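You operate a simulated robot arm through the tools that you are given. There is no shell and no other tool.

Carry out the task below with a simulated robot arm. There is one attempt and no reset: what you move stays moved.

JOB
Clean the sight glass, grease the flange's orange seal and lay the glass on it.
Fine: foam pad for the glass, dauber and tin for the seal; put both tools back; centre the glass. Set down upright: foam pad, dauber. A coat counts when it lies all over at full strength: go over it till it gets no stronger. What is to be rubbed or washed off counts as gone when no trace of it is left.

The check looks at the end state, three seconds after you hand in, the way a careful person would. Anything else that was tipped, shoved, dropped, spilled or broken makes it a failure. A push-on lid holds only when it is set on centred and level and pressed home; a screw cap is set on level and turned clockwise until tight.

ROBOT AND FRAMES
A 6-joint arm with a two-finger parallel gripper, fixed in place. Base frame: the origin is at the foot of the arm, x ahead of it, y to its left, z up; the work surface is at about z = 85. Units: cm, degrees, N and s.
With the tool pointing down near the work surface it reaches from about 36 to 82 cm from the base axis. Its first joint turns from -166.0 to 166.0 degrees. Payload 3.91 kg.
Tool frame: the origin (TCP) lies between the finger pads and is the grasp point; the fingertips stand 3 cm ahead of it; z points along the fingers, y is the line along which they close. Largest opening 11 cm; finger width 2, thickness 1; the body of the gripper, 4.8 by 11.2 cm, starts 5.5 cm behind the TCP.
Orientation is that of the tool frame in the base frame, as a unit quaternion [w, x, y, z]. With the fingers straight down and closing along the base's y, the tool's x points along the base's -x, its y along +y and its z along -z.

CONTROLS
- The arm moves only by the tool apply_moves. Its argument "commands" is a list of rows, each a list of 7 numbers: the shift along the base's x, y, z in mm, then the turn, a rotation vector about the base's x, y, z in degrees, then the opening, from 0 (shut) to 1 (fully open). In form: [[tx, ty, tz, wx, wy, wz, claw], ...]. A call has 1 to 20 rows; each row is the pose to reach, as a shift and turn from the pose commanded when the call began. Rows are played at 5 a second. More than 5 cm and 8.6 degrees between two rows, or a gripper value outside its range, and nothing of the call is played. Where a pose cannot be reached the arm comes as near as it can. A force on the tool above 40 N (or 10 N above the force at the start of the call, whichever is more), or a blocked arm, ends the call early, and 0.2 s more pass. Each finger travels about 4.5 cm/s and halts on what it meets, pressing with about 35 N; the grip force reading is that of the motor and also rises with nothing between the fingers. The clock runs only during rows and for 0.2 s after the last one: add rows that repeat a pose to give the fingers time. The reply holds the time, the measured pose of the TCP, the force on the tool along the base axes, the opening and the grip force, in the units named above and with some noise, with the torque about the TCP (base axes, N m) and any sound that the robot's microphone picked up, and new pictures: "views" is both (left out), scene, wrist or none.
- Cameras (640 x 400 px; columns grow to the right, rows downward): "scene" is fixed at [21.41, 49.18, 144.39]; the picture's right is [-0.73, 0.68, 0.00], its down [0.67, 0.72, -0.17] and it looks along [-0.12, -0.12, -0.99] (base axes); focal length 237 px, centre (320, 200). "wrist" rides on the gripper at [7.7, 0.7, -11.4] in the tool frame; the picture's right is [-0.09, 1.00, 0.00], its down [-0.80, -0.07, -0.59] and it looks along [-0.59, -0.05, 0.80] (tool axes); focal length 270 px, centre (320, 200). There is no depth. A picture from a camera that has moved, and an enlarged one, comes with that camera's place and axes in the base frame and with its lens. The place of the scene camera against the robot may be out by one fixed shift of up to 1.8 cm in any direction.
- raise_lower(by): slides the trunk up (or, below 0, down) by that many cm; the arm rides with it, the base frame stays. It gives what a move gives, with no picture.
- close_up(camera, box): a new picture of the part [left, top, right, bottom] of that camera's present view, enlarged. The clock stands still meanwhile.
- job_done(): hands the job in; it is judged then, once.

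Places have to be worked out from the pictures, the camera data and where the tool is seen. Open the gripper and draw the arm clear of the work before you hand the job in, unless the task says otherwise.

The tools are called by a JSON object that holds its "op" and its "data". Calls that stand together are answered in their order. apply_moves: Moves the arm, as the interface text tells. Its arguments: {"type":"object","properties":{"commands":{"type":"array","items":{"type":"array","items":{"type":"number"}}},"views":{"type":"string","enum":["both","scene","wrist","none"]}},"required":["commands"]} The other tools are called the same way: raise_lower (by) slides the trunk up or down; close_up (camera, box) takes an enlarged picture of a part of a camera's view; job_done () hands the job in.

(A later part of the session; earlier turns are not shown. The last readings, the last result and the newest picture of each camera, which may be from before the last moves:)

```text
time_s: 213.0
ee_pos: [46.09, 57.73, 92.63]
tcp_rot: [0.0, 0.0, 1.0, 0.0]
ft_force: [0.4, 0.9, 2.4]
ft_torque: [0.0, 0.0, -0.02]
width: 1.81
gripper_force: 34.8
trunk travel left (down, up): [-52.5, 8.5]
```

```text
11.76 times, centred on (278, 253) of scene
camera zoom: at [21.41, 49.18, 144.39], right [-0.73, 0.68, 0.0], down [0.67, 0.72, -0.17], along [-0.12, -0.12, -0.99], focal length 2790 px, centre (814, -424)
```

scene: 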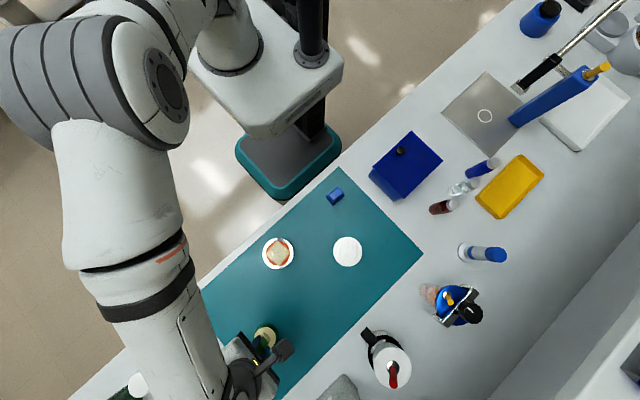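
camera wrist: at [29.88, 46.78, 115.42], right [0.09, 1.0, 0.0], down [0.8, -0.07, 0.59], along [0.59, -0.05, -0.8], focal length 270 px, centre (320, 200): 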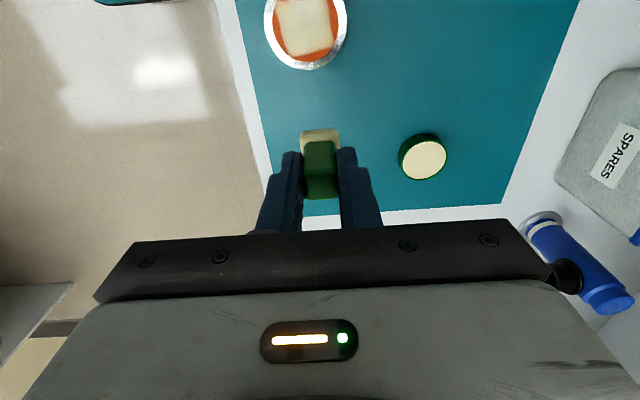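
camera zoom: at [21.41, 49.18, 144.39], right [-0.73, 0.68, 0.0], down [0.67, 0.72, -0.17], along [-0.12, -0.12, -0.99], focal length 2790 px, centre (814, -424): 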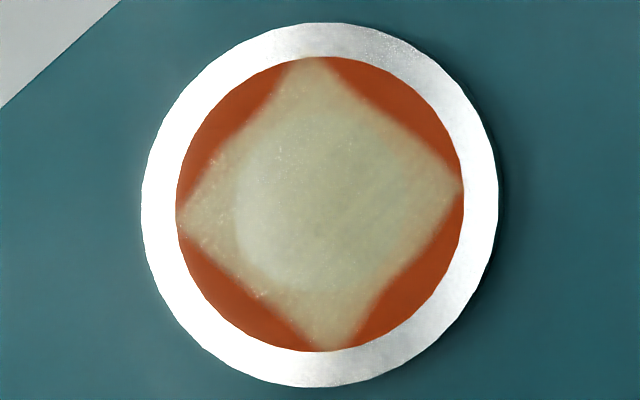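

The coat is even; the −x edge is perhaps a shade weaker. I'll do one more round from this fresh dip and compare.

{"op": "apply_moves", "data": {"commands": [[0, 0, 15, 0, 0, 0, 0.08], [0, 0, 60, 0, 0, 0, 0.08], [0, 0, 100, 0, 0, 0, 0.08], [-32, -27, 110, 0, 0, 0, 0.08], [-64, -54, 110, 0, 0, 0, 0.08], [-96, -81, 110, 0, 0, 0, 0.08], [-128, -108, 110, 0, 0, 0, 0.08], [-162, -133, 100, 0, 0, 0, 0.08], [-162, -133, 55, 0, 0, 0, 0.08], [-162, -133, 15, 0, 0, 0, 0.08], [-162, -133, -3, 0, 0, 0, 0.08], [-162, -133, -4.2, 0, 0, 0, 0.08], [-162, -133, -4.2, 0, 0, 0, 0.08]], "views": "wrist"}}

{"op": "close_up", "data": {"camera": "wrist", "box": [240, 80, 420, 200]}}

```text
time_s: 215.8
ee_pos: [29.94, 44.12, 92.3]
tcp_rot: [0.0, 0.001, 1.0, 0.0]
ft_force: [-0.7, -0.6, 0.6]
ft_torque: [-0.03, 0.02, 0.03]
width: 1.83
gripper_force: 34.9
trunk travel left (down, up): [-52.5, 8.5]
camera wrist: at [22.33, 44.84, 103.77], right [0.09, 1.0, 0.0], down [0.8, -0.07, 0.59], along [0.59, -0.05, -0.8], focal length 270 px, centre (320, 200)
```

wrist: 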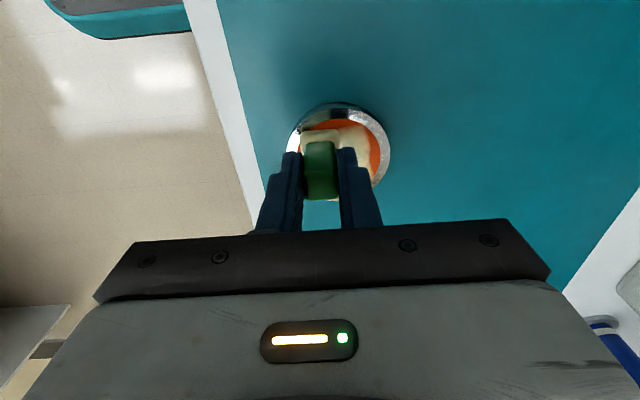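

```text
3.33 times, centred on (330, 140) of wrist
camera zoom: at [22.33, 44.84, 103.77], right [0.09, 1.0, 0.0], down [0.8, -0.07, 0.59], along [0.59, -0.05, -0.8], focal length 901 px, centre (287, 400)
```

zoom: 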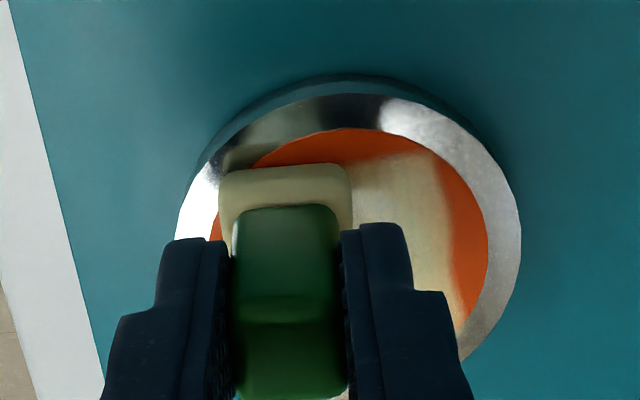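

In place with light touch. Stroking the −x side, 0.4 mm lower.

{"op": "apply_moves", "data": {"commands": [[-1, 0, -0.4, 0, 0, 0, 0.08], [-1, 10, -0.4, 0, 0, 0, 0.08], [-1, 20, -0.4, 0, 0, 0, 0.08], [-1, 30, -0.4, 0, 0, 0, 0.08], [-1, 20, -0.4, 0, 0, 0, 0.08], [-1, 10, -0.4, 0, 0, 0, 0.08], [-1, 0, -0.4, 0, 0, 0, 0.08], [-1, 10, -0.4, 0, 0, 0, 0.08], [-1, 20, -0.4, 0, 0, 0, 0.08], [-1, 30, -0.4, 0, 0, 0, 0.08], [-1, 20, -0.4, 0, 0, 0, 0.08], [-1, 10, -0.4, 0, 0, 0, 0.08], [-1, 0, -0.4, 0, 0, 0, 0.08], [10, 0, -0.4, 0, 0, 0, 0.08], [20, 0, -0.4, 0, 0, 0, 0.08], [28, 0, -0.4, 0, 0, 0, 0.08], [20, 0, -0.4, 0, 0, 0, 0.08], [10, 0, -0.4, 0, 0, 0, 0.08], [0, 0, -0.4, 0, 0, 0, 0.08]], "views": "wrist"}}

{"op": "close_up", "data": {"camera": "wrist", "box": [240, 80, 420, 200]}}

```text
time_s: 219.8
ee_pos: [29.77, 44.26, 92.21]
tcp_rot: [0.0, 0.0, 1.0, 0.001]
ft_force: [2.7, -0.1, 14.9]
ft_torque: [-0.01, -0.19, -0.04]
width: 1.82
gripper_force: 35.4
trunk travel left (down, up): [-52.5, 8.5]
camera wrist: at [22.19, 45.02, 103.72], right [0.09, 1.0, 0.0], down [0.8, -0.07, 0.59], along [0.59, -0.05, -0.8], focal length 270 px, centre (320, 200)
```

wrist: 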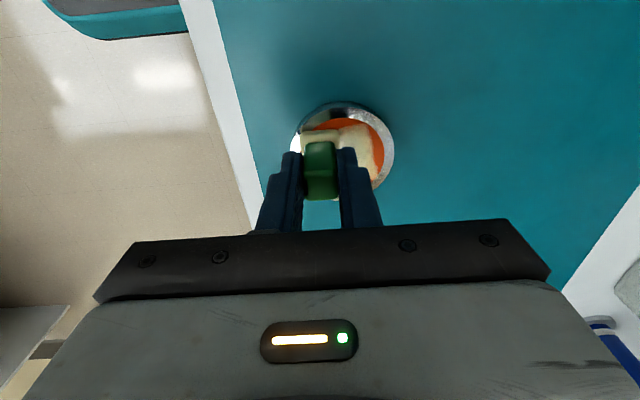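

```text
3.33 times, centred on (330, 140) of wrist
camera zoom: at [22.19, 45.02, 103.72], right [0.09, 1.0, 0.0], down [0.8, -0.07, 0.59], along [0.59, -0.05, -0.8], focal length 901 px, centre (287, 400)
```

zoom: 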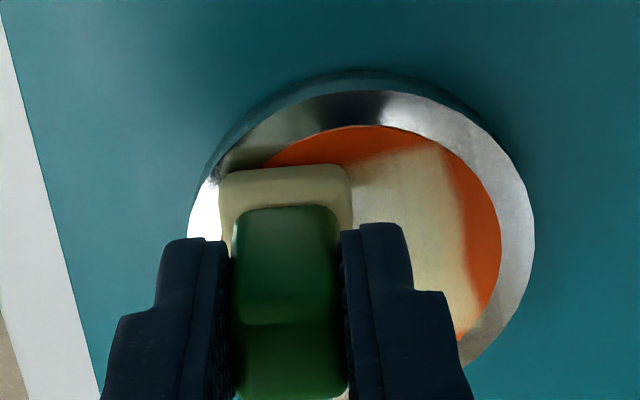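

Flange in place. Hopping to the (+x,+y) corner to stroke the remaining two sides.

{"op": "apply_moves", "data": {"commands": [[0, 0, 8, 0, 0, 0, 0.08], [14, 16, 8, 0, 0, 0, 0.08], [27, 31, 6, 0, 0, 0, 0.08], [27, 31, 0.2, 0, 0, 0, 0.08], [27, 21, 0.2, 0, 0, 0, 0.08], [27, 11, 0.2, 0, 0, 0, 0.08], [27, 2, 0.2, 0, 0, 0, 0.08], [27, 11, 0.2, 0, 0, 0, 0.08], [27, 21, 0.2, 0, 0, 0, 0.08], [27, 31, 0.2, 0, 0, 0, 0.08], [27, 21, 0.2, 0, 0, 0, 0.08], [27, 11, 0.2, 0, 0, 0, 0.08], [27, 2, 0.2, 0, 0, 0, 0.08], [27, 11, 0.2, 0, 0, 0, 0.08], [27, 21, 0.2, 0, 0, 0, 0.08], [27, 31, 0.2, 0, 0, 0, 0.08]], "views": "wrist"}}

{"op": "close_up", "data": {"camera": "wrist", "box": [220, 40, 400, 200]}}

```text
time_s: 223.2
ee_pos: [32.62, 47.17, 92.28]
tcp_rot: [0.0, 0.0, 1.0, 0.001]
ft_force: [1.4, -3.1, 9.3]
ft_torque: [-0.15, -0.03, 0.01]
width: 1.83
gripper_force: 35.0
trunk travel left (down, up): [-52.5, 8.5]
camera wrist: at [24.98, 48.02, 103.73], right [0.09, 1.0, 0.0], down [0.8, -0.07, 0.59], along [0.59, -0.05, -0.8], focal length 270 px, centre (320, 200)
```

wrist: 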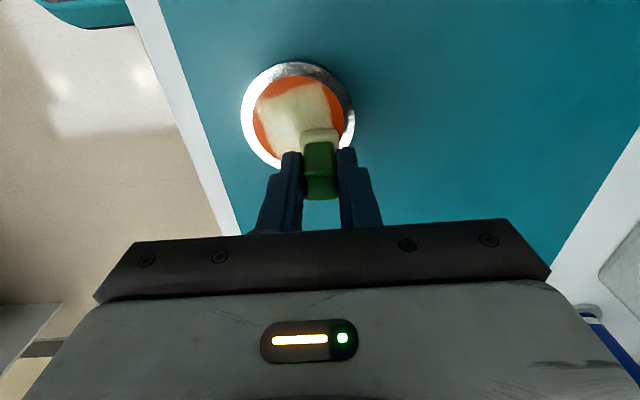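

```text
2.50 times, centred on (310, 120) of wrist
camera zoom: at [24.98, 48.02, 103.73], right [0.09, 1.0, 0.0], down [0.8, -0.07, 0.59], along [0.59, -0.05, -0.8], focal length 676 px, centre (345, 400)
```

zoom: 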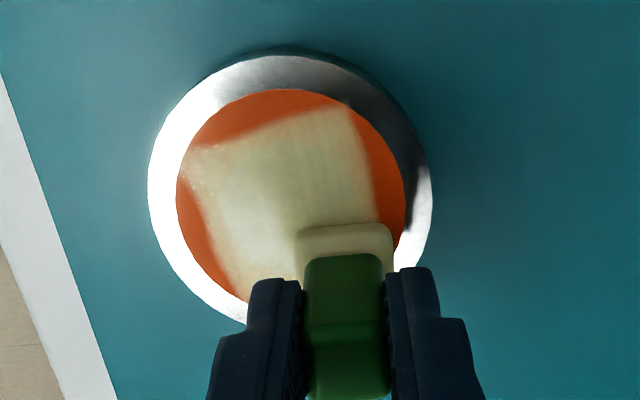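

The inner disc no longer shows through, so it did strengthen. Now the +y side strokes.

{"op": "apply_moves", "data": {"commands": [[0, 0, 0.2, 0, 0, 0, 0.08], [-10, 0, 0.2, 0, 0, 0, 0.08], [-20, 0, 0.2, 0, 0, 0, 0.08], [-28, 0, 0.2, 0, 0, 0, 0.08], [-20, 0, 0.2, 0, 0, 0, 0.08], [-10, 0, 0.2, 0, 0, 0, 0.08], [0, 0, 0.2, 0, 0, 0, 0.08], [-10, 0, 0.2, 0, 0, 0, 0.08], [-20, 0, 0.2, 0, 0, 0, 0.08], [-28, 0, 0.2, 0, 0, 0, 0.08], [-20, 0, 0.2, 0, 0, 0, 0.08], [-10, 0, 0.2, 0, 0, 0, 0.08], [0, 0, 0.2, 0, 0, 0, 0.08]], "views": "wrist"}}

{"op": "close_up", "data": {"camera": "wrist", "box": [220, 40, 400, 200]}}

```text
time_s: 226.0
ee_pos: [32.67, 47.48, 92.25]
tcp_rot: [0.001, 0.0, 1.0, 0.0]
ft_force: [0.0, 0.3, 1.6]
ft_torque: [-0.03, 0.0, 0.01]
width: 1.81
gripper_force: 35.3
trunk travel left (down, up): [-52.5, 8.5]
camera wrist: at [24.92, 48.22, 103.74], right [0.09, 1.0, 0.0], down [0.8, -0.07, 0.59], along [0.59, -0.05, -0.8], focal length 270 px, centre (320, 200)
```

wrist: 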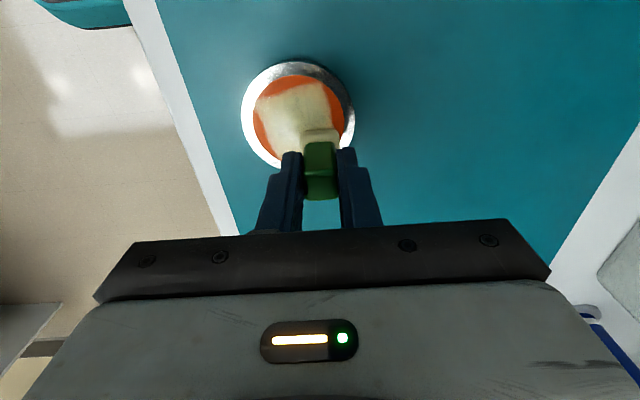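

```text
2.50 times, centred on (310, 120) of wrist
camera zoom: at [24.92, 48.22, 103.74], right [0.09, 1.0, 0.0], down [0.8, -0.07, 0.59], along [0.59, -0.05, -0.8], focal length 676 px, centre (345, 400)
```

zoom: 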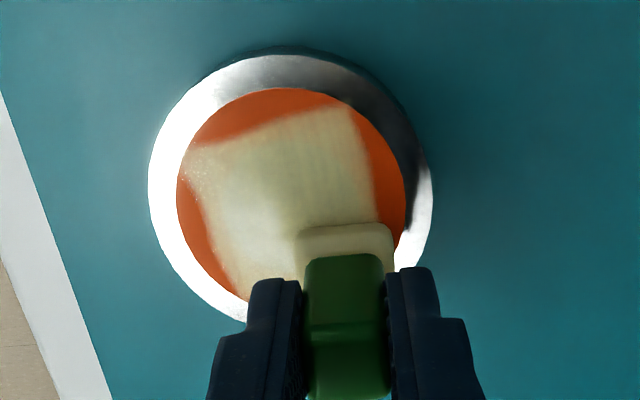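

Going back to the tin to re-dip and take the comparison scene picture.

{"op": "apply_moves", "data": {"commands": [[0, 0, 8, 0, 0, 0, 0.08], [0, 0, 55, 0, 0, 0, 0.08], [0, 0, 100, 0, 0, 0, 0.08], [34, 26, 112, 0, 0, 0, 0.08], [68, 52, 112, 0, 0, 0, 0.08], [102, 77, 112, 0, 0, 0, 0.08], [135, 102, 105, 0, 0, 0, 0.08], [135, 102, 60, 0, 0, 0, 0.08], [135, 102, 20, 0, 0, 0, 0.08], [135, 102, 5, 0, 0, 0, 0.08], [135, 102, 4, 0, 0, 0, 0.08], [135, 102, 4, 0, 0, 0, 0.08]], "views": "none"}}

{"op": "close_up", "data": {"camera": "scene", "box": [262, 236, 294, 270]}}

```text
time_s: 228.6
ee_pos: [46.25, 57.73, 92.76]
tcp_rot: [0.0, 0.0, 1.0, 0.0]
ft_force: [0.9, 1.0, 1.1]
ft_torque: [0.01, -0.01, -0.03]
width: 1.84
gripper_force: 34.6
trunk travel left (down, up): [-52.5, 8.5]
```

```text
11.76 times, centred on (278, 253) of scene
camera zoom: at [21.41, 49.18, 144.39], right [-0.73, 0.68, 0.0], down [0.67, 0.72, -0.17], along [-0.12, -0.12, -0.99], focal length 2790 px, centre (814, -424)
```

zoom: 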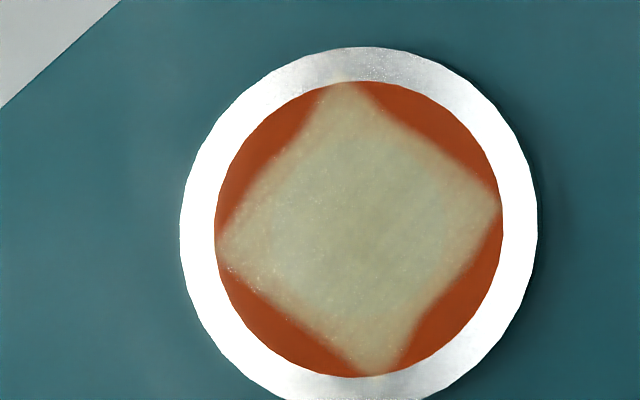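

Better still: edges even and the disc almost hidden. I'll do one final round to be sure it is saturated.

{"op": "apply_moves", "data": {"commands": [[0, 0, 15, 0, 0, 0, 0.08], [0, 0, 60, 0, 0, 0, 0.08], [0, 0, 100, 0, 0, 0, 0.08], [-32, -25, 110, 0, 0, 0, 0.08], [-64, -50, 110, 0, 0, 0, 0.08], [-96, -75, 110, 0, 0, 0, 0.08], [-130, -100, 110, 0, 0, 0, 0.08], [-165, -125, 100, 0, 0, 0, 0.08], [-165, -125, 55, 0, 0, 0, 0.08], [-165, -125, 15, 0, 0, 0, 0.08], [-165, -125, -3, 0, 0, 0, 0.08], [-165, -125, -4.2, 0, 0, 0, 0.08], [-165, -125, -4.2, 0, 0, 0, 0.08]], "views": "wrist"}}

{"op": "close_up", "data": {"camera": "wrist", "box": [240, 80, 420, 200]}}

```text
time_s: 231.4
ee_pos: [29.64, 45.08, 92.25]
tcp_rot: [0.0, 0.0, 1.0, 0.0]
ft_force: [-0.2, 0.9, 3.6]
ft_torque: [0.03, -0.03, 0.0]
width: 1.84
gripper_force: 35.1
trunk travel left (down, up): [-52.5, 8.5]
camera wrist: at [21.98, 45.83, 103.75], right [0.09, 1.0, 0.0], down [0.8, -0.07, 0.59], along [0.59, -0.05, -0.8], focal length 270 px, centre (320, 200)
```

wrist: 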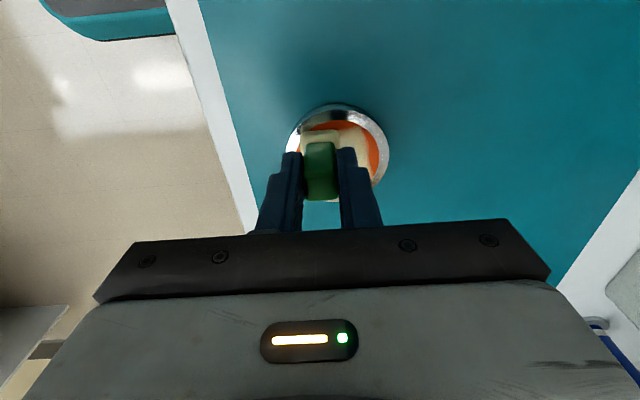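

```text
3.33 times, centred on (330, 140) of wrist
camera zoom: at [21.98, 45.83, 103.75], right [0.09, 1.0, 0.0], down [0.8, -0.07, 0.59], along [0.59, -0.05, -0.8], focal length 901 px, centre (287, 400)
```

zoom: 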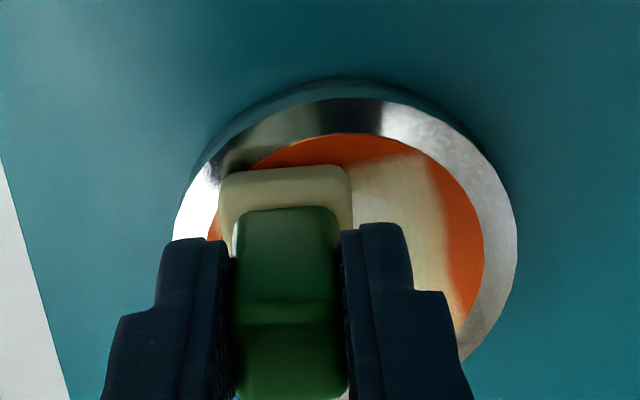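

3.6 N, well placed. Final strokes on the −x and −y sides.

{"op": "apply_moves", "data": {"commands": [[0, 10, 0, 0, 0, 0, 0.08], [0, 20, 0, 0, 0, 0, 0.08], [0, 30, 0, 0, 0, 0, 0.08], [0, 20, 0, 0, 0, 0, 0.08], [0, 10, 0, 0, 0, 0, 0.08], [0, 0, 0, 0, 0, 0, 0.08], [0, 10, 0, 0, 0, 0, 0.08], [0, 20, 0, 0, 0, 0, 0.08], [0, 30, 0, 0, 0, 0, 0.08], [0, 20, 0, 0, 0, 0, 0.08], [0, 10, 0, 0, 0, 0, 0.08], [0, 0, 0, 0, 0, 0, 0.08], [10, 0, 0, 0, 0, 0, 0.08], [20, 0, 0, 0, 0, 0, 0.08], [28, 0, 0, 0, 0, 0, 0.08], [20, 0, 0, 0, 0, 0, 0.08], [10, 0, 0, 0, 0, 0, 0.08], [0, 0, 0, 0, 0, 0, 0.08]], "views": "wrist"}}

{"op": "close_up", "data": {"camera": "wrist", "box": [240, 80, 420, 200]}}

```text
time_s: 235.2
ee_pos: [29.53, 45.08, 92.16]
tcp_rot: [0.001, 0.0, 1.0, 0.001]
ft_force: [2.3, -0.1, 13.3]
ft_torque: [0.04, -0.18, -0.02]
width: 1.86
gripper_force: 35.2
trunk travel left (down, up): [-52.5, 8.5]
camera wrist: at [21.86, 45.78, 103.73], right [0.09, 1.0, 0.0], down [0.8, -0.07, 0.6], along [0.59, -0.05, -0.8], focal length 270 px, centre (320, 200)
```

wrist: 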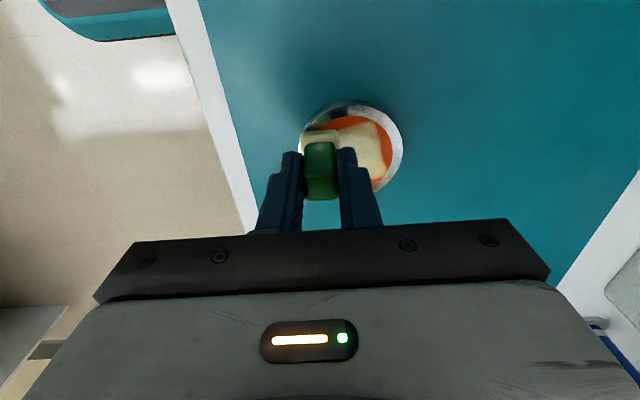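

```text
3.33 times, centred on (330, 140) of wrist
camera zoom: at [21.86, 45.78, 103.73], right [0.09, 1.0, 0.0], down [0.8, -0.07, 0.6], along [0.59, -0.05, -0.8], focal length 901 px, centre (287, 400)
```

zoom: 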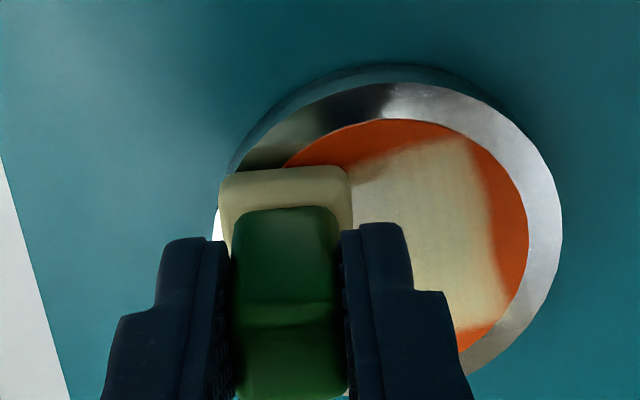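

Hopping to the (+x,+y) corner for the last two sides.

{"op": "apply_moves", "data": {"commands": [[0, 0, 8, 0, 0, 0, 0.08], [13, 18, 8, 0, 0, 0, 0.08], [26, 36, 6, 0, 0, 0, 0.08], [26, 36, 0, 0, 0, 0, 0.08], [26, 26, 0, 0, 0, 0, 0.08], [26, 16, 0, 0, 0, 0, 0.08], [26, 7, 0, 0, 0, 0, 0.08], [26, 16, 0, 0, 0, 0, 0.08], [26, 26, 0, 0, 0, 0, 0.08], [26, 36, 0, 0, 0, 0, 0.08], [16, 36, 0, 0, 0, 0, 0.08], [6, 36, 0, 0, 0, 0, 0.08], [-2, 36, 0, 0, 0, 0, 0.08], [6, 36, 0, 0, 0, 0, 0.08], [16, 36, 0, 0, 0, 0, 0.08], [26, 36, 0, 0, 0, 0, 0.08], [26, 26, 0, 0, 0, 0, 0.08], [26, 16, 0, 0, 0, 0, 0.08], [26, 7, 0, 0, 0, 0, 0.08]], "views": "wrist"}}

{"op": "close_up", "data": {"camera": "wrist", "box": [220, 40, 400, 200]}}

```text
time_s: 239.2
ee_pos: [32.22, 45.89, 92.32]
tcp_rot: [0.0, 0.0, 1.0, 0.001]
ft_force: [-0.5, 3.0, 10.4]
ft_torque: [0.17, 0.03, -0.01]
width: 1.85
gripper_force: 34.3
trunk travel left (down, up): [-52.5, 8.5]
camera wrist: at [24.64, 46.69, 103.72], right [0.09, 1.0, 0.0], down [0.8, -0.07, 0.6], along [0.59, -0.05, -0.8], focal length 270 px, centre (320, 200)
```

wrist: 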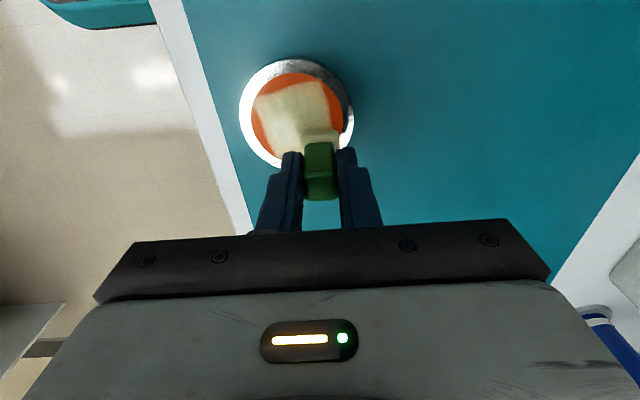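

```text
2.50 times, centred on (310, 120) of wrist
camera zoom: at [24.64, 46.69, 103.72], right [0.09, 1.0, 0.0], down [0.8, -0.07, 0.6], along [0.59, -0.05, -0.8], focal length 676 px, centre (345, 400)
```

zoom: 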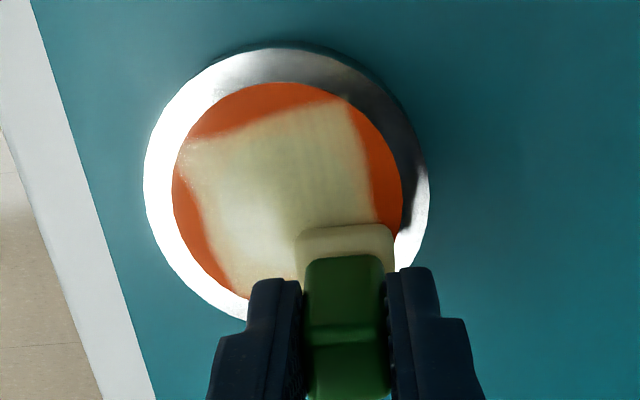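

Lifting and moving toward the dauber's home, with a scene view to compare the coat.

{"op": "apply_moves", "data": {"commands": [[0, 0, 8, 0, 0, 0, 0.08], [0, 0, 50, 0, 0, 0, 0.08], [10, 0, 90, 0, 0, 0, 0.08], [40, -5, 115, 0, 0, 0, 0.08], [70, -10, 115, 0, 0, 0, 0.08], [94, -14.5, 110, 0, 0, -1, 0.08], [94, -14.5, 110, 0, 0, -1, 0.08]], "views": "wrist"}}

{"op": "close_up", "data": {"camera": "scene", "box": [262, 236, 294, 270]}}

```text
time_s: 240.8
ee_pos: [41.65, 44.49, 103.34]
tcp_rot: [0.0, 0.009, 1.0, 0.0]
ft_force: [-0.3, 0.2, 0.0]
ft_torque: [0.01, 0.02, -0.01]
width: 1.84
gripper_force: 34.9
trunk travel left (down, up): [-52.5, 8.5]
camera wrist: at [34.0, 45.29, 114.85], right [0.11, 0.99, 0.0], down [0.8, -0.09, 0.59], along [0.59, -0.06, -0.8], focal length 270 px, centre (320, 200)
```

wrist: 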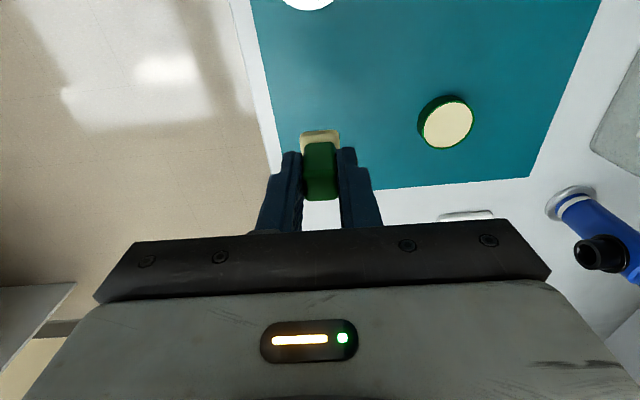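

```text
11.76 times, centred on (278, 253) of scene
camera zoom: at [21.41, 49.18, 144.39], right [-0.73, 0.68, 0.0], down [0.67, 0.72, -0.17], along [-0.12, -0.12, -0.99], focal length 2790 px, centre (814, -424)
```

zoom: 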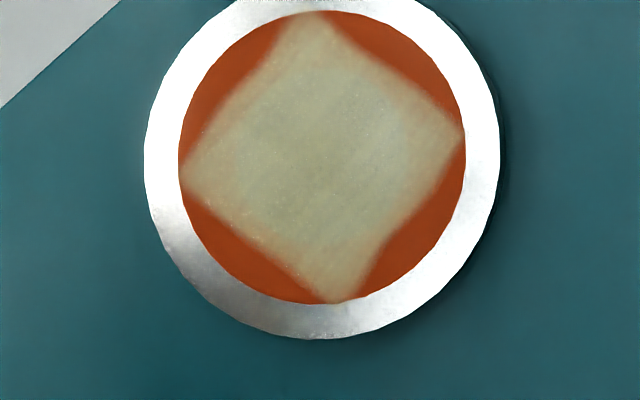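

The coat now looks uniform with no disc showing — saturated. Lowering the dauber onto its home spot.

{"op": "apply_moves", "data": {"commands": [[0, 0, -45, 0, 0, 0, 0.08], [0, 0, -85, 0, 0, 0, 0.08], [0, 0, -110, 0, 0, 0, 0.08], [0, 0, -120, 0, 0, 0, 0.08], [0, 0, -121, 0, 0, 0, 0.08], [0, 0, -121, 0, 0, 0, 0.08]], "views": "wrist"}}

```text
time_s: 242.2
ee_pos: [41.58, 44.22, 91.0]
tcp_rot: [-0.001, 0.009, 1.0, 0.001]
ft_force: [-0.9, -0.6, 0.2]
ft_torque: [0.02, 0.01, -0.01]
width: 1.83
gripper_force: 34.8
trunk travel left (down, up): [-52.5, 8.5]
camera wrist: at [34.02, 45.18, 102.58], right [0.11, 0.99, 0.0], down [0.8, -0.09, 0.59], along [0.59, -0.06, -0.8], focal length 270 px, centre (320, 200)
```

wrist: 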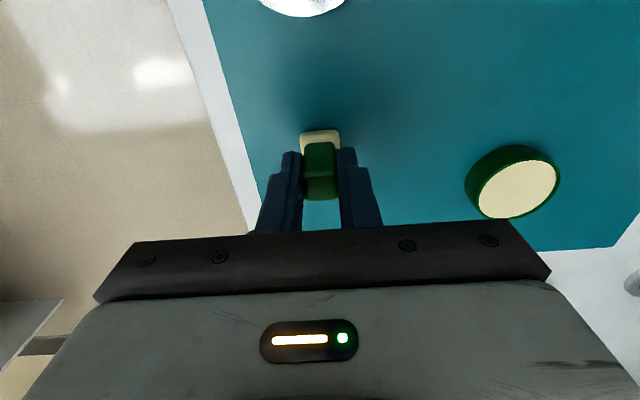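

{"op": "apply_moves", "data": {"commands": [[0, 0, -0.8, 0, 0, 0, 0.08], [0, 0, -0.8, 0, 0, 0, 0.08]], "views": "none"}}

```text
time_s: 242.8
ee_pos: [41.66, 44.4, 91.12]
tcp_rot: [0.0, 0.009, 1.0, 0.0]
ft_force: [0.6, 0.7, -0.3]
ft_torque: [-0.03, -0.02, 0.01]
width: 1.82
gripper_force: 35.0
trunk travel left (down, up): [-52.5, 8.5]
```

No contact yet; another 0.8 mm.

{"op": "apply_moves", "data": {"commands": [[0, 0, -0.8, 0, 0, 0, 0.08], [0, 0, -0.8, 0, 0, 0, 0.08]], "views": "none"}}

```text
time_s: 243.4
ee_pos: [41.57, 44.36, 90.91]
tcp_rot: [-0.001, 0.008, 1.0, 0.0]
ft_force: [-0.1, -0.1, 0.3]
ft_torque: [-0.01, 0.03, -0.03]
width: 1.81
gripper_force: 35.0
trunk travel left (down, up): [-52.5, 8.5]
```

{"op": "apply_moves", "data": {"commands": [[0, 0, -0.8, 0, 0, 0, 0.08], [0, 0, -0.8, 0, 0, 0, 0.08]], "views": "none"}}

```text
time_s: 244.0
ee_pos: [41.72, 44.33, 90.83]
tcp_rot: [0.001, 0.009, 1.0, 0.0]
ft_force: [0.2, 1.0, -0.9]
ft_torque: [-0.07, 0.02, -0.02]
width: 1.8
gripper_force: 34.7
trunk travel left (down, up): [-52.5, 8.5]
```

{"op": "apply_moves", "data": {"commands": [[0, 0, -0.7, 0, 0, 0, 0.08], [0, 0, -0.7, 0, 0, 0, 0.08]], "views": "none"}}

```text
time_s: 244.6
ee_pos: [41.74, 44.33, 90.77]
tcp_rot: [-0.001, 0.008, 1.0, 0.0]
ft_force: [0.6, 1.2, 1.9]
ft_torque: [-0.03, -0.02, 0.01]
width: 1.85
gripper_force: 34.8
trunk travel left (down, up): [-52.5, 8.5]
```

Contact (1.9 N): the dauber stands on the surface. Releasing gently and lifting straight up.

{"op": "apply_moves", "data": {"commands": [[0, 0, 0, 0, 0, 0, 0.12], [0, 0, 0, 0, 0, 0, 0.22], [0, 0, 0, 0, 0, 0, 0.35], [0, 0, 1, 0, 0, 0, 0.4], [0, 0, 30, 0, 0, 0, 0.4], [0, 0, 75, 0, 0, 0, 0.4], [0, 0, 120, 0, 0, 0, 0.5], [0, 0, 120, 0, 0, 0, 0.6]], "views": "both"}}

{"op": "close_up", "data": {"camera": "wrist", "box": [260, 60, 380, 160]}}

```text
time_s: 246.4
ee_pos: [41.57, 44.18, 102.76]
tcp_rot: [0.0, 0.009, 1.0, 0.0]
ft_force: [0.2, -0.2, -0.2]
ft_torque: [-0.02, 0.03, 0.02]
width: 6.62
gripper_force: 0.0
trunk travel left (down, up): [-52.5, 8.5]
camera wrist: at [34.03, 45.15, 114.41], right [0.11, 0.99, 0.0], down [0.8, -0.09, 0.59], along [0.59, -0.06, -0.8], focal length 270 px, centre (320, 200)
```

scene: 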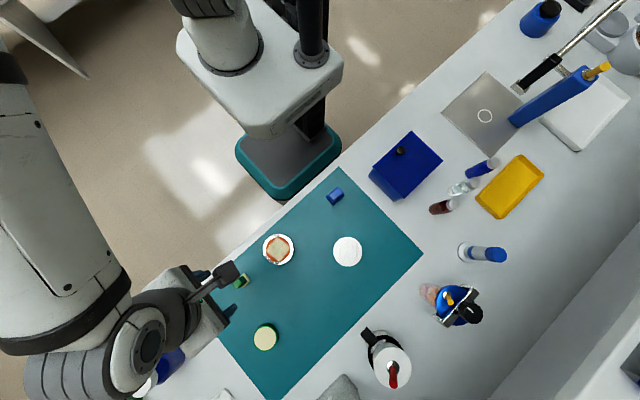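
wrist: 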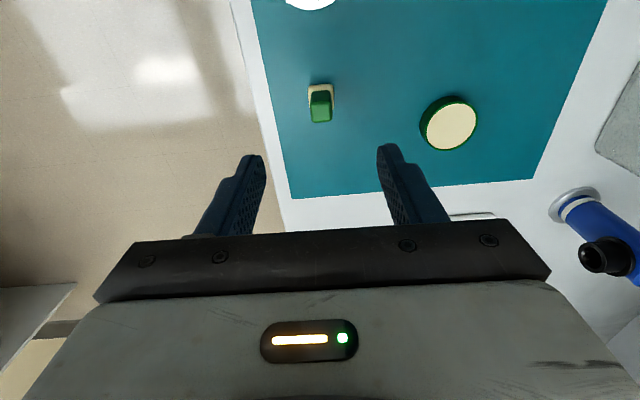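

```text
4.00 times, centred on (320, 110) of wrist
camera zoom: at [34.03, 45.15, 114.41], right [0.11, 0.99, 0.0], down [0.8, -0.09, 0.59], along [0.59, -0.06, -0.8], focal length 1081 px, centre (320, 560)
```

zoom: 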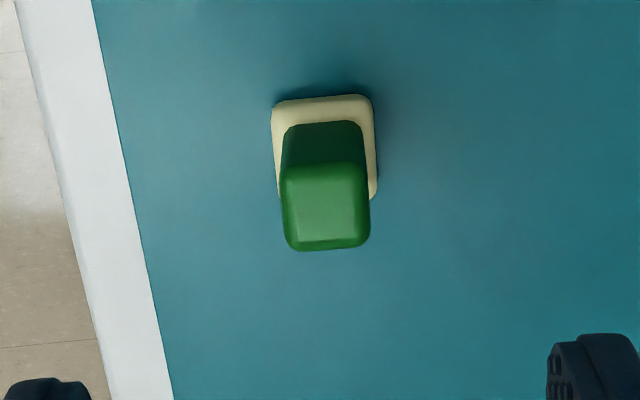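

Dauber upright at home. Now I'll move over the flange (about (30.8, 45)) to locate it for gripping by its rim.

{"op": "apply_moves", "data": {"commands": [[-40, 2, 0, 0, 0, 1, 0.8], [-80, 5, 0, 0, 0, 1, 1], [-108, 7, 0, 0, 0, 1, 1], [-108, 7, 0, 0, 0, 1, 1]], "views": "both"}}

{"op": "close_up", "data": {"camera": "wrist", "box": [240, 40, 400, 160]}}

```text
time_s: 247.4
ee_pos: [30.79, 45.04, 102.98]
tcp_rot: [0.0, 0.002, 1.0, 0.001]
ft_force: [-0.2, -0.1, 0.5]
ft_torque: [-0.02, -0.03, 0.02]
width: 11.0
gripper_force: 0.1
trunk travel left (down, up): [-52.5, 8.5]
camera wrist: at [23.1, 45.86, 114.44], right [0.09, 1.0, 0.0], down [0.8, -0.07, 0.59], along [0.59, -0.05, -0.8], focal length 270 px, centre (320, 200)
```

scene: 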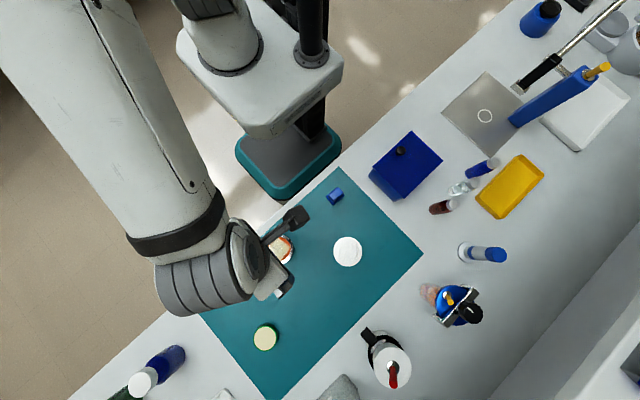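
wrist: 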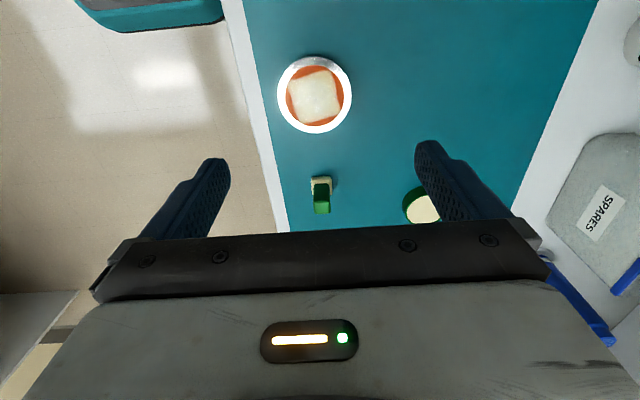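

```text
3.33 times, centred on (320, 100) of wrist
camera zoom: at [23.1, 45.86, 114.44], right [0.09, 1.0, 0.0], down [0.8, -0.07, 0.59], along [0.59, -0.05, -0.8], focal length 901 px, centre (320, 533)
```

zoom: 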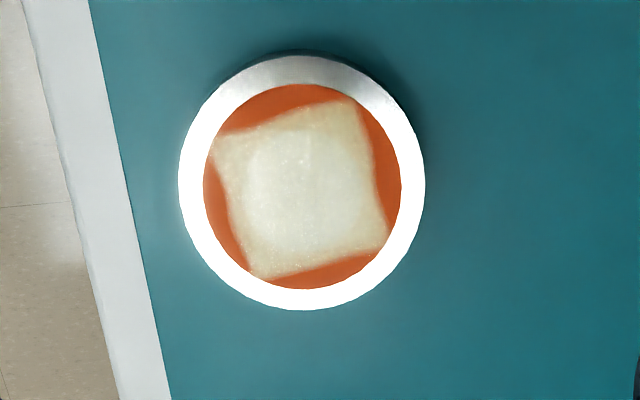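

The coat is uniform cream. Flange centre ≈ (30.7, 44.7). I'll lower with open fingers around it.

{"op": "apply_moves", "data": {"commands": [[-1, -3, -45, 0, 0, 0, 1], [-1, -3, -90, 0, 0, 0, 1], [-1, -3, -125, 0, 0, 0, 1], [-1, -3, -138, 0, 0, 0, 1], [-1, -3, -138, 0, 0, 0, 1]], "views": "wrist"}}

{"op": "close_up", "data": {"camera": "wrist", "box": [200, 100, 440, 250]}}

```text
time_s: 248.6
ee_pos: [30.83, 44.68, 89.07]
tcp_rot: [0.0, 0.001, 1.0, 0.0]
ft_force: [-0.3, 0.3, 0.4]
ft_torque: [-0.01, -0.01, -0.02]
width: 10.99
gripper_force: 0.0
trunk travel left (down, up): [-52.5, 8.5]
camera wrist: at [23.13, 45.57, 100.56], right [0.09, 1.0, 0.0], down [0.8, -0.07, 0.59], along [0.59, -0.05, -0.8], focal length 270 px, centre (320, 200)
```

wrist: 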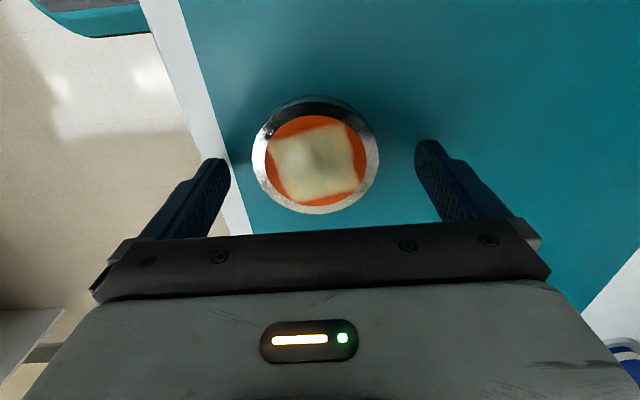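

```text
2.67 times, centred on (320, 175) of wrist
camera zoom: at [23.13, 45.57, 100.56], right [0.09, 1.0, 0.0], down [0.8, -0.07, 0.59], along [0.59, -0.05, -0.8], focal length 721 px, centre (320, 267)
```

zoom: 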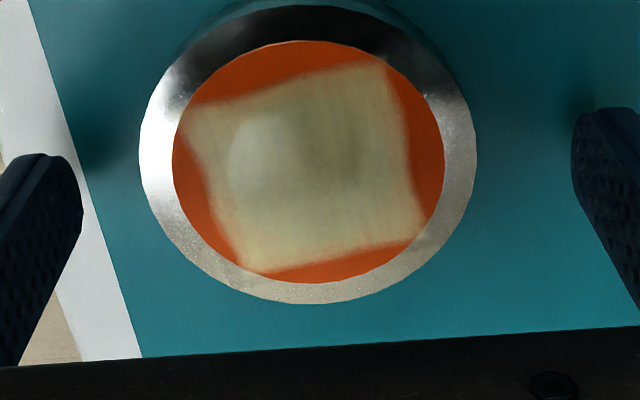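

Well centred. Lowering 6 mm so the fingertips reach the rim's side.

{"op": "apply_moves", "data": {"commands": [[0, 0, -4, 0, 0, 0, 1], [0, 0, -6, 0, 0, 0, 1], [0, 0, -6, 0, 0, 0, 1]], "views": "none"}}

```text
time_s: 249.4
ee_pos: [30.75, 44.8, 88.42]
tcp_rot: [0.0, 0.0, 1.0, 0.0]
ft_force: [-1.0, -0.1, -0.6]
ft_torque: [0.01, -0.04, -0.01]
width: 11.0
gripper_force: 0.1
trunk travel left (down, up): [-52.5, 8.5]
```

No table contact. Closing on the flange rim gradually.

{"op": "apply_moves", "data": {"commands": [[0, 0, 0, 0, 0, 0, 0.88], [0, 0, 0, 0, 0, 0, 0.78], [0, 0, 0, 0, 0, 0, 0.7], [0, 0, 0, 0, 0, 0, 0.6], [0, 0, 0, 0, 0, 0, 0.6], [0, 0, 0, 0, 0, 0, 0.6]], "views": "wrist"}}

```text
time_s: 250.8
ee_pos: [30.71, 44.72, 88.46]
tcp_rot: [0.0, 0.0, 1.0, 0.0]
ft_force: [-1.4, -0.2, 0.0]
ft_torque: [0.01, 0.13, 0.03]
width: 7.33
gripper_force: 35.8
trunk travel left (down, up): [-52.5, 8.5]
camera wrist: at [23.11, 45.53, 99.95], right [0.09, 1.0, 0.0], down [0.8, -0.07, 0.59], along [0.59, -0.05, -0.8], focal length 270 px, centre (320, 200)
```

wrist: 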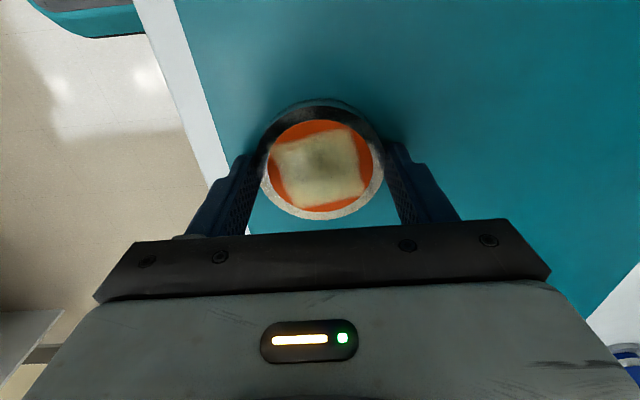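

Flange gripped (7.33 cm). I'll lift it a few mm, carry it back to its original place near (33.95, 56.95), turning back about 15°.

{"op": "apply_moves", "data": {"commands": [[0, 0, 2, 0, 0, 0, 0.6], [0, 0, 5, 0, 0, 0, 0.6], [6, 24, 5, 0, 0, -4, 0.6], [12, 48, 5, 0, 0, -8, 0.6], [18, 72, 5, 0, 0, -12, 0.6], [25, 97, 5, 0, 0, -15, 0.6], [32, 122, 5, 0, 0, -15, 0.6], [32, 122, 5, 0, 0, -15, 0.6]], "views": "both"}}

```text
time_s: 252.6
ee_pos: [33.98, 56.96, 88.98]
tcp_rot: [-0.001, 0.131, 0.991, -0.001]
ft_force: [-1.1, -0.4, -5.5]
ft_torque: [0.02, 0.0, -0.01]
width: 7.31
gripper_force: 34.9
trunk travel left (down, up): [-52.5, 8.5]
camera wrist: at [26.72, 59.77, 100.48], right [0.34, 0.94, 0.0], down [0.76, -0.28, 0.59], along [0.56, -0.2, -0.8], focal length 270 px, centre (320, 200)
```

scene: 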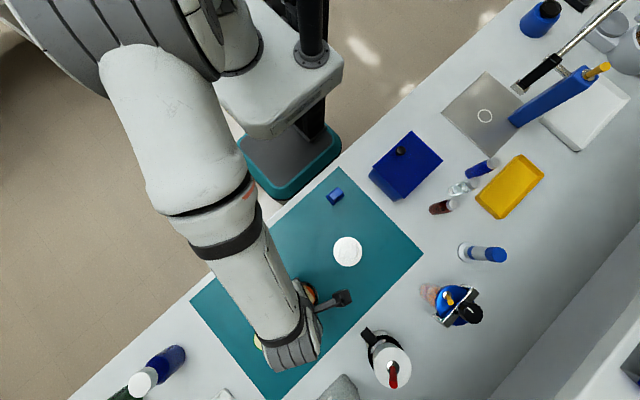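
wrist: 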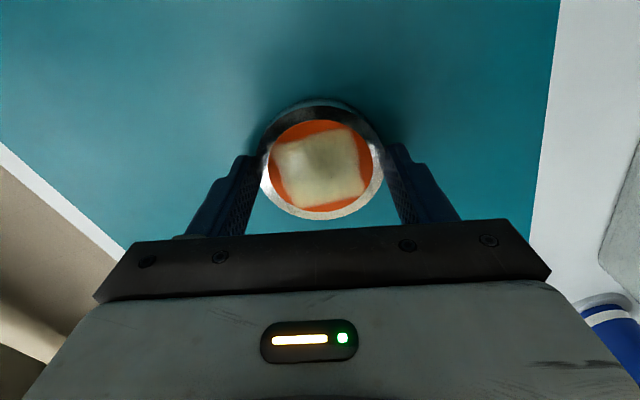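

Flange held level (5.5 N weight). Lowering it down, releasing and rising clear to check its position.

{"op": "apply_moves", "data": {"commands": [[0, 0, -3, 0, 0, 0, 0.6], [0, 0, -4.8, 0, 0, 0, 0.6], [0, 0, -4.8, 0, 0, 0, 0.6], [0, 0, -4.8, 0, 0, 0, 0.7], [0, 0, -4.8, 0, 0, 0, 0.8], [0, 0, -4.8, 0, 0, 0, 0.95], [0, 0, -4, 0, 0, 0, 1], [0, 0, 30, 0, 0, 0, 1], [0, 0, 75, 0, 0, 5, 1], [0, 0, 120, 0, 0, 10, 1], [-30, -30, 140, 0, 0, 15, 1], [-60, -60, 150, 0, 0, 15, 1], [-90, -90, 150, 0, 0, 15, 1], [-90, -90, 150, 0, 0, 15, 1]], "views": "both"}}

{"op": "close_up", "data": {"camera": "scene", "box": [220, 260, 290, 360]}}

{"op": "close_up", "data": {"camera": "scene", "box": [310, 220, 390, 280]}}

```text
time_s: 255.6
ee_pos: [24.6, 47.73, 103.85]
tcp_rot: [0.001, -0.001, 1.0, 0.0]
ft_force: [0.7, -0.3, 0.7]
ft_torque: [0.03, 0.03, 0.01]
width: 10.99
gripper_force: 0.1
trunk travel left (down, up): [-52.5, 8.5]
camera wrist: at [17.07, 48.51, 115.35], right [0.09, 1.0, 0.0], down [0.8, -0.07, 0.59], along [0.59, -0.05, -0.8], focal length 270 px, centre (320, 200)
```

scene: 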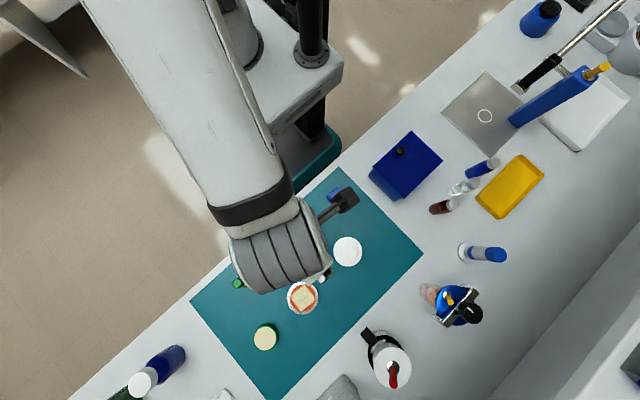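
wrist: 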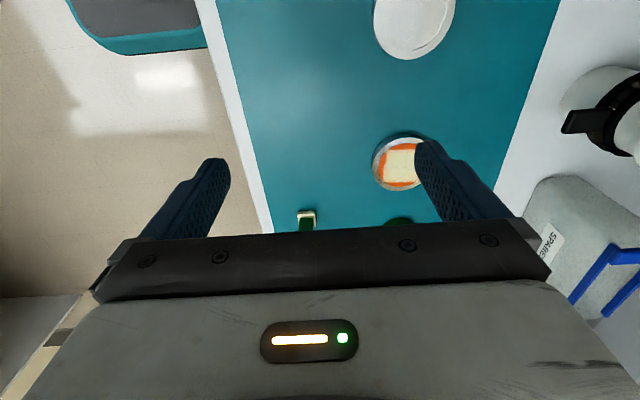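

```text
4.00 times, centred on (255, 310) of scene
camera zoom: at [21.41, 49.18, 144.39], right [-0.73, 0.68, 0.0], down [0.67, 0.72, -0.17], along [-0.12, -0.12, -0.99], focal length 948 px, centre (580, -240)
```

zoom: 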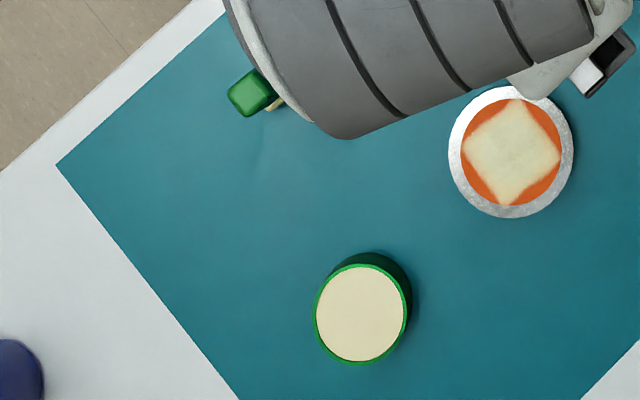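

```text
6.67 times, centred on (350, 250) of scene
camera zoom: at [21.41, 49.18, 144.39], right [-0.73, 0.68, 0.0], down [0.67, 0.72, -0.17], along [-0.12, -0.12, -0.99], focal length 1581 px, centre (120, -133)
```

zoom: 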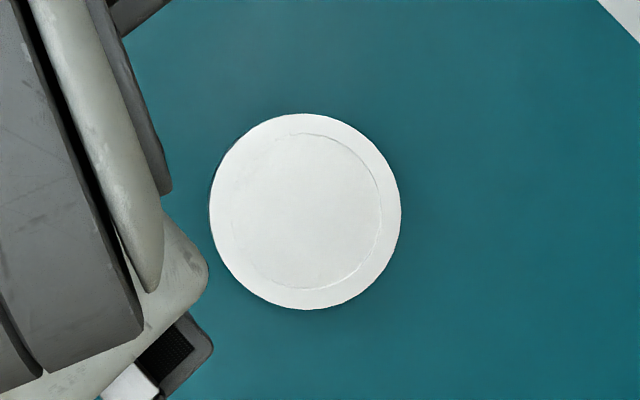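

The flange is back within about 3 mm of its start. Before grasping the glass I want to see how much it stands proud, so I'll tilt the wrist for a lower-angle look.

{"op": "apply_moves", "data": {"commands": [[-14, -4, -20, 0, -7, 0, 0.6], [-28, -8, -40, 0, -14, 0, 0.4], [-42, -12, -60, 0, -21, 0, 0.3], [-56, -16, -80, 0, -28, 0, 0.3], [-69, -19, -95, 0, -30, 0, 0.3], [-69, -19, -95, 0, -30, 0, 0.3]], "views": "wrist"}}

```text
time_s: 257.0
ee_pos: [18.01, 45.67, 94.37]
tcp_rot: [0.259, 0.001, 0.966, 0.0]
ft_force: [0.2, -0.4, 0.1]
ft_torque: [-0.02, 0.03, 0.08]
width: 3.3
gripper_force: 0.1
trunk travel left (down, up): [-52.5, 8.5]
camera wrist: at [5.62, 46.59, 100.5], right [0.08, 1.0, 0.04], down [0.4, -0.07, 0.92], along [0.92, -0.05, -0.4], focal length 270 px, centre (320, 200)
```

wrist: 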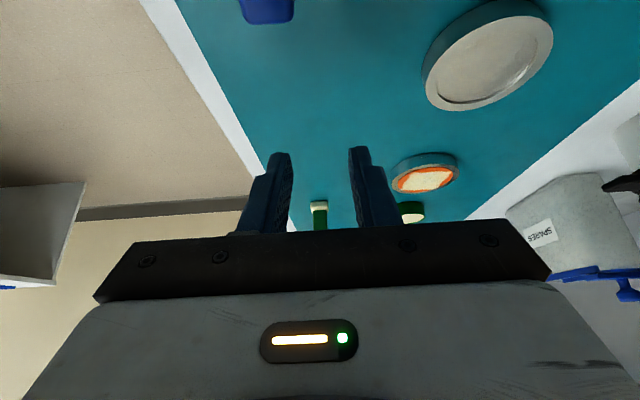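

{"op": "close_up", "data": {"camera": "wrist", "box": [410, 0, 570, 120]}}

{"op": "close_up", "data": {"camera": "wrist", "box": [380, 140, 480, 210]}}

```text
3.33 times, centred on (490, 60) of wrist
camera zoom: at [5.62, 46.59, 100.5], right [0.08, 1.0, 0.04], down [0.4, -0.07, 0.92], along [0.92, -0.05, -0.4], focal length 901 px, centre (-247, 667)
```

zoom: 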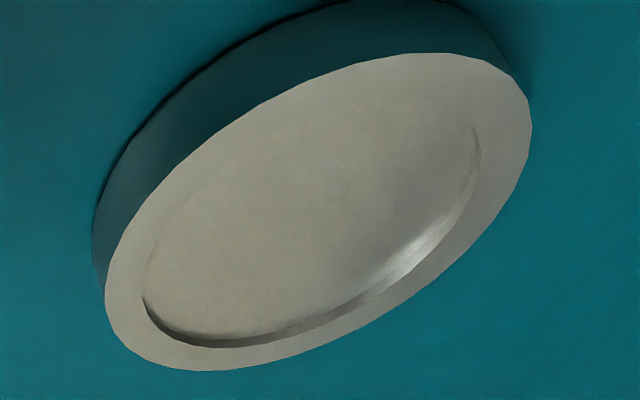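

```text
5.71 times, centred on (430, 175) of wrist
camera zoom: at [5.62, 46.59, 100.5], right [0.08, 1.0, 0.04], down [0.4, -0.07, 0.92], along [0.92, -0.05, -0.4], focal length 1544 px, centre (-309, 343)
```

zoom: 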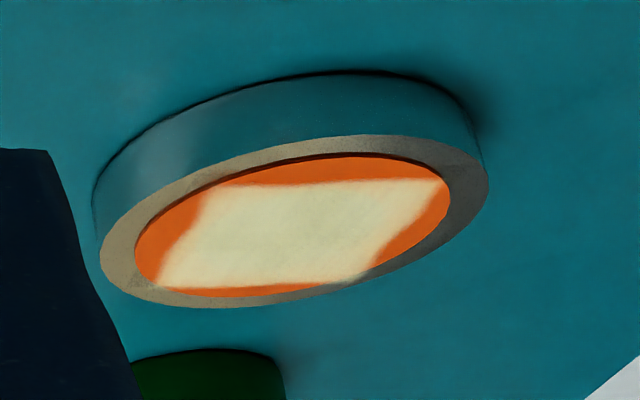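

The far-edge crescent (about 3 mm) and the earlier pad contact heights suggest the glass is a ~3 mm disc standing on the stand. I'll return upright and hover over it to align the grasp.

{"op": "apply_moves", "data": {"commands": [[0, 0, 40, 0, 7, 0, 0.6], [0, 25, 65, 0, 14, 0, 0.8], [2, 55, 85, 0, 21, 0, 1], [4, 85, 95, 0, 28, 0, 1], [4, 106, 95, 0, 30, 0, 1], [4, 106, 95, 0, 30, 0, 1]], "views": "wrist"}}

{"op": "close_up", "data": {"camera": "wrist", "box": [260, 40, 380, 140]}}

```text
time_s: 258.4
ee_pos: [18.29, 56.75, 104.03]
tcp_rot: [-0.001, -0.001, 1.0, 0.0]
ft_force: [-0.5, 0.2, -0.3]
ft_torque: [-0.03, -0.03, 0.0]
width: 11.01
gripper_force: 0.1
trunk travel left (down, up): [-52.5, 8.5]
camera wrist: at [10.71, 57.47, 115.59], right [0.09, 1.0, 0.0], down [0.8, -0.07, 0.59], along [0.59, -0.05, -0.8], focal length 270 px, centre (320, 200)
```

wrist: 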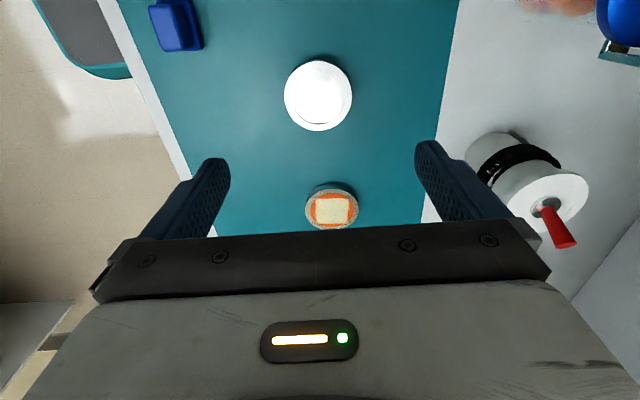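

```text
4.00 times, centred on (320, 90) of wrist
camera zoom: at [10.71, 57.47, 115.59], right [0.09, 1.0, 0.0], down [0.8, -0.07, 0.59], along [0.59, -0.05, -0.8], focal length 1081 px, centre (320, 640)
```

zoom: 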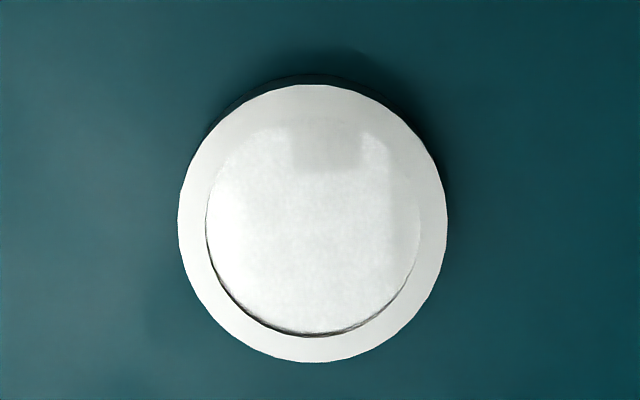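

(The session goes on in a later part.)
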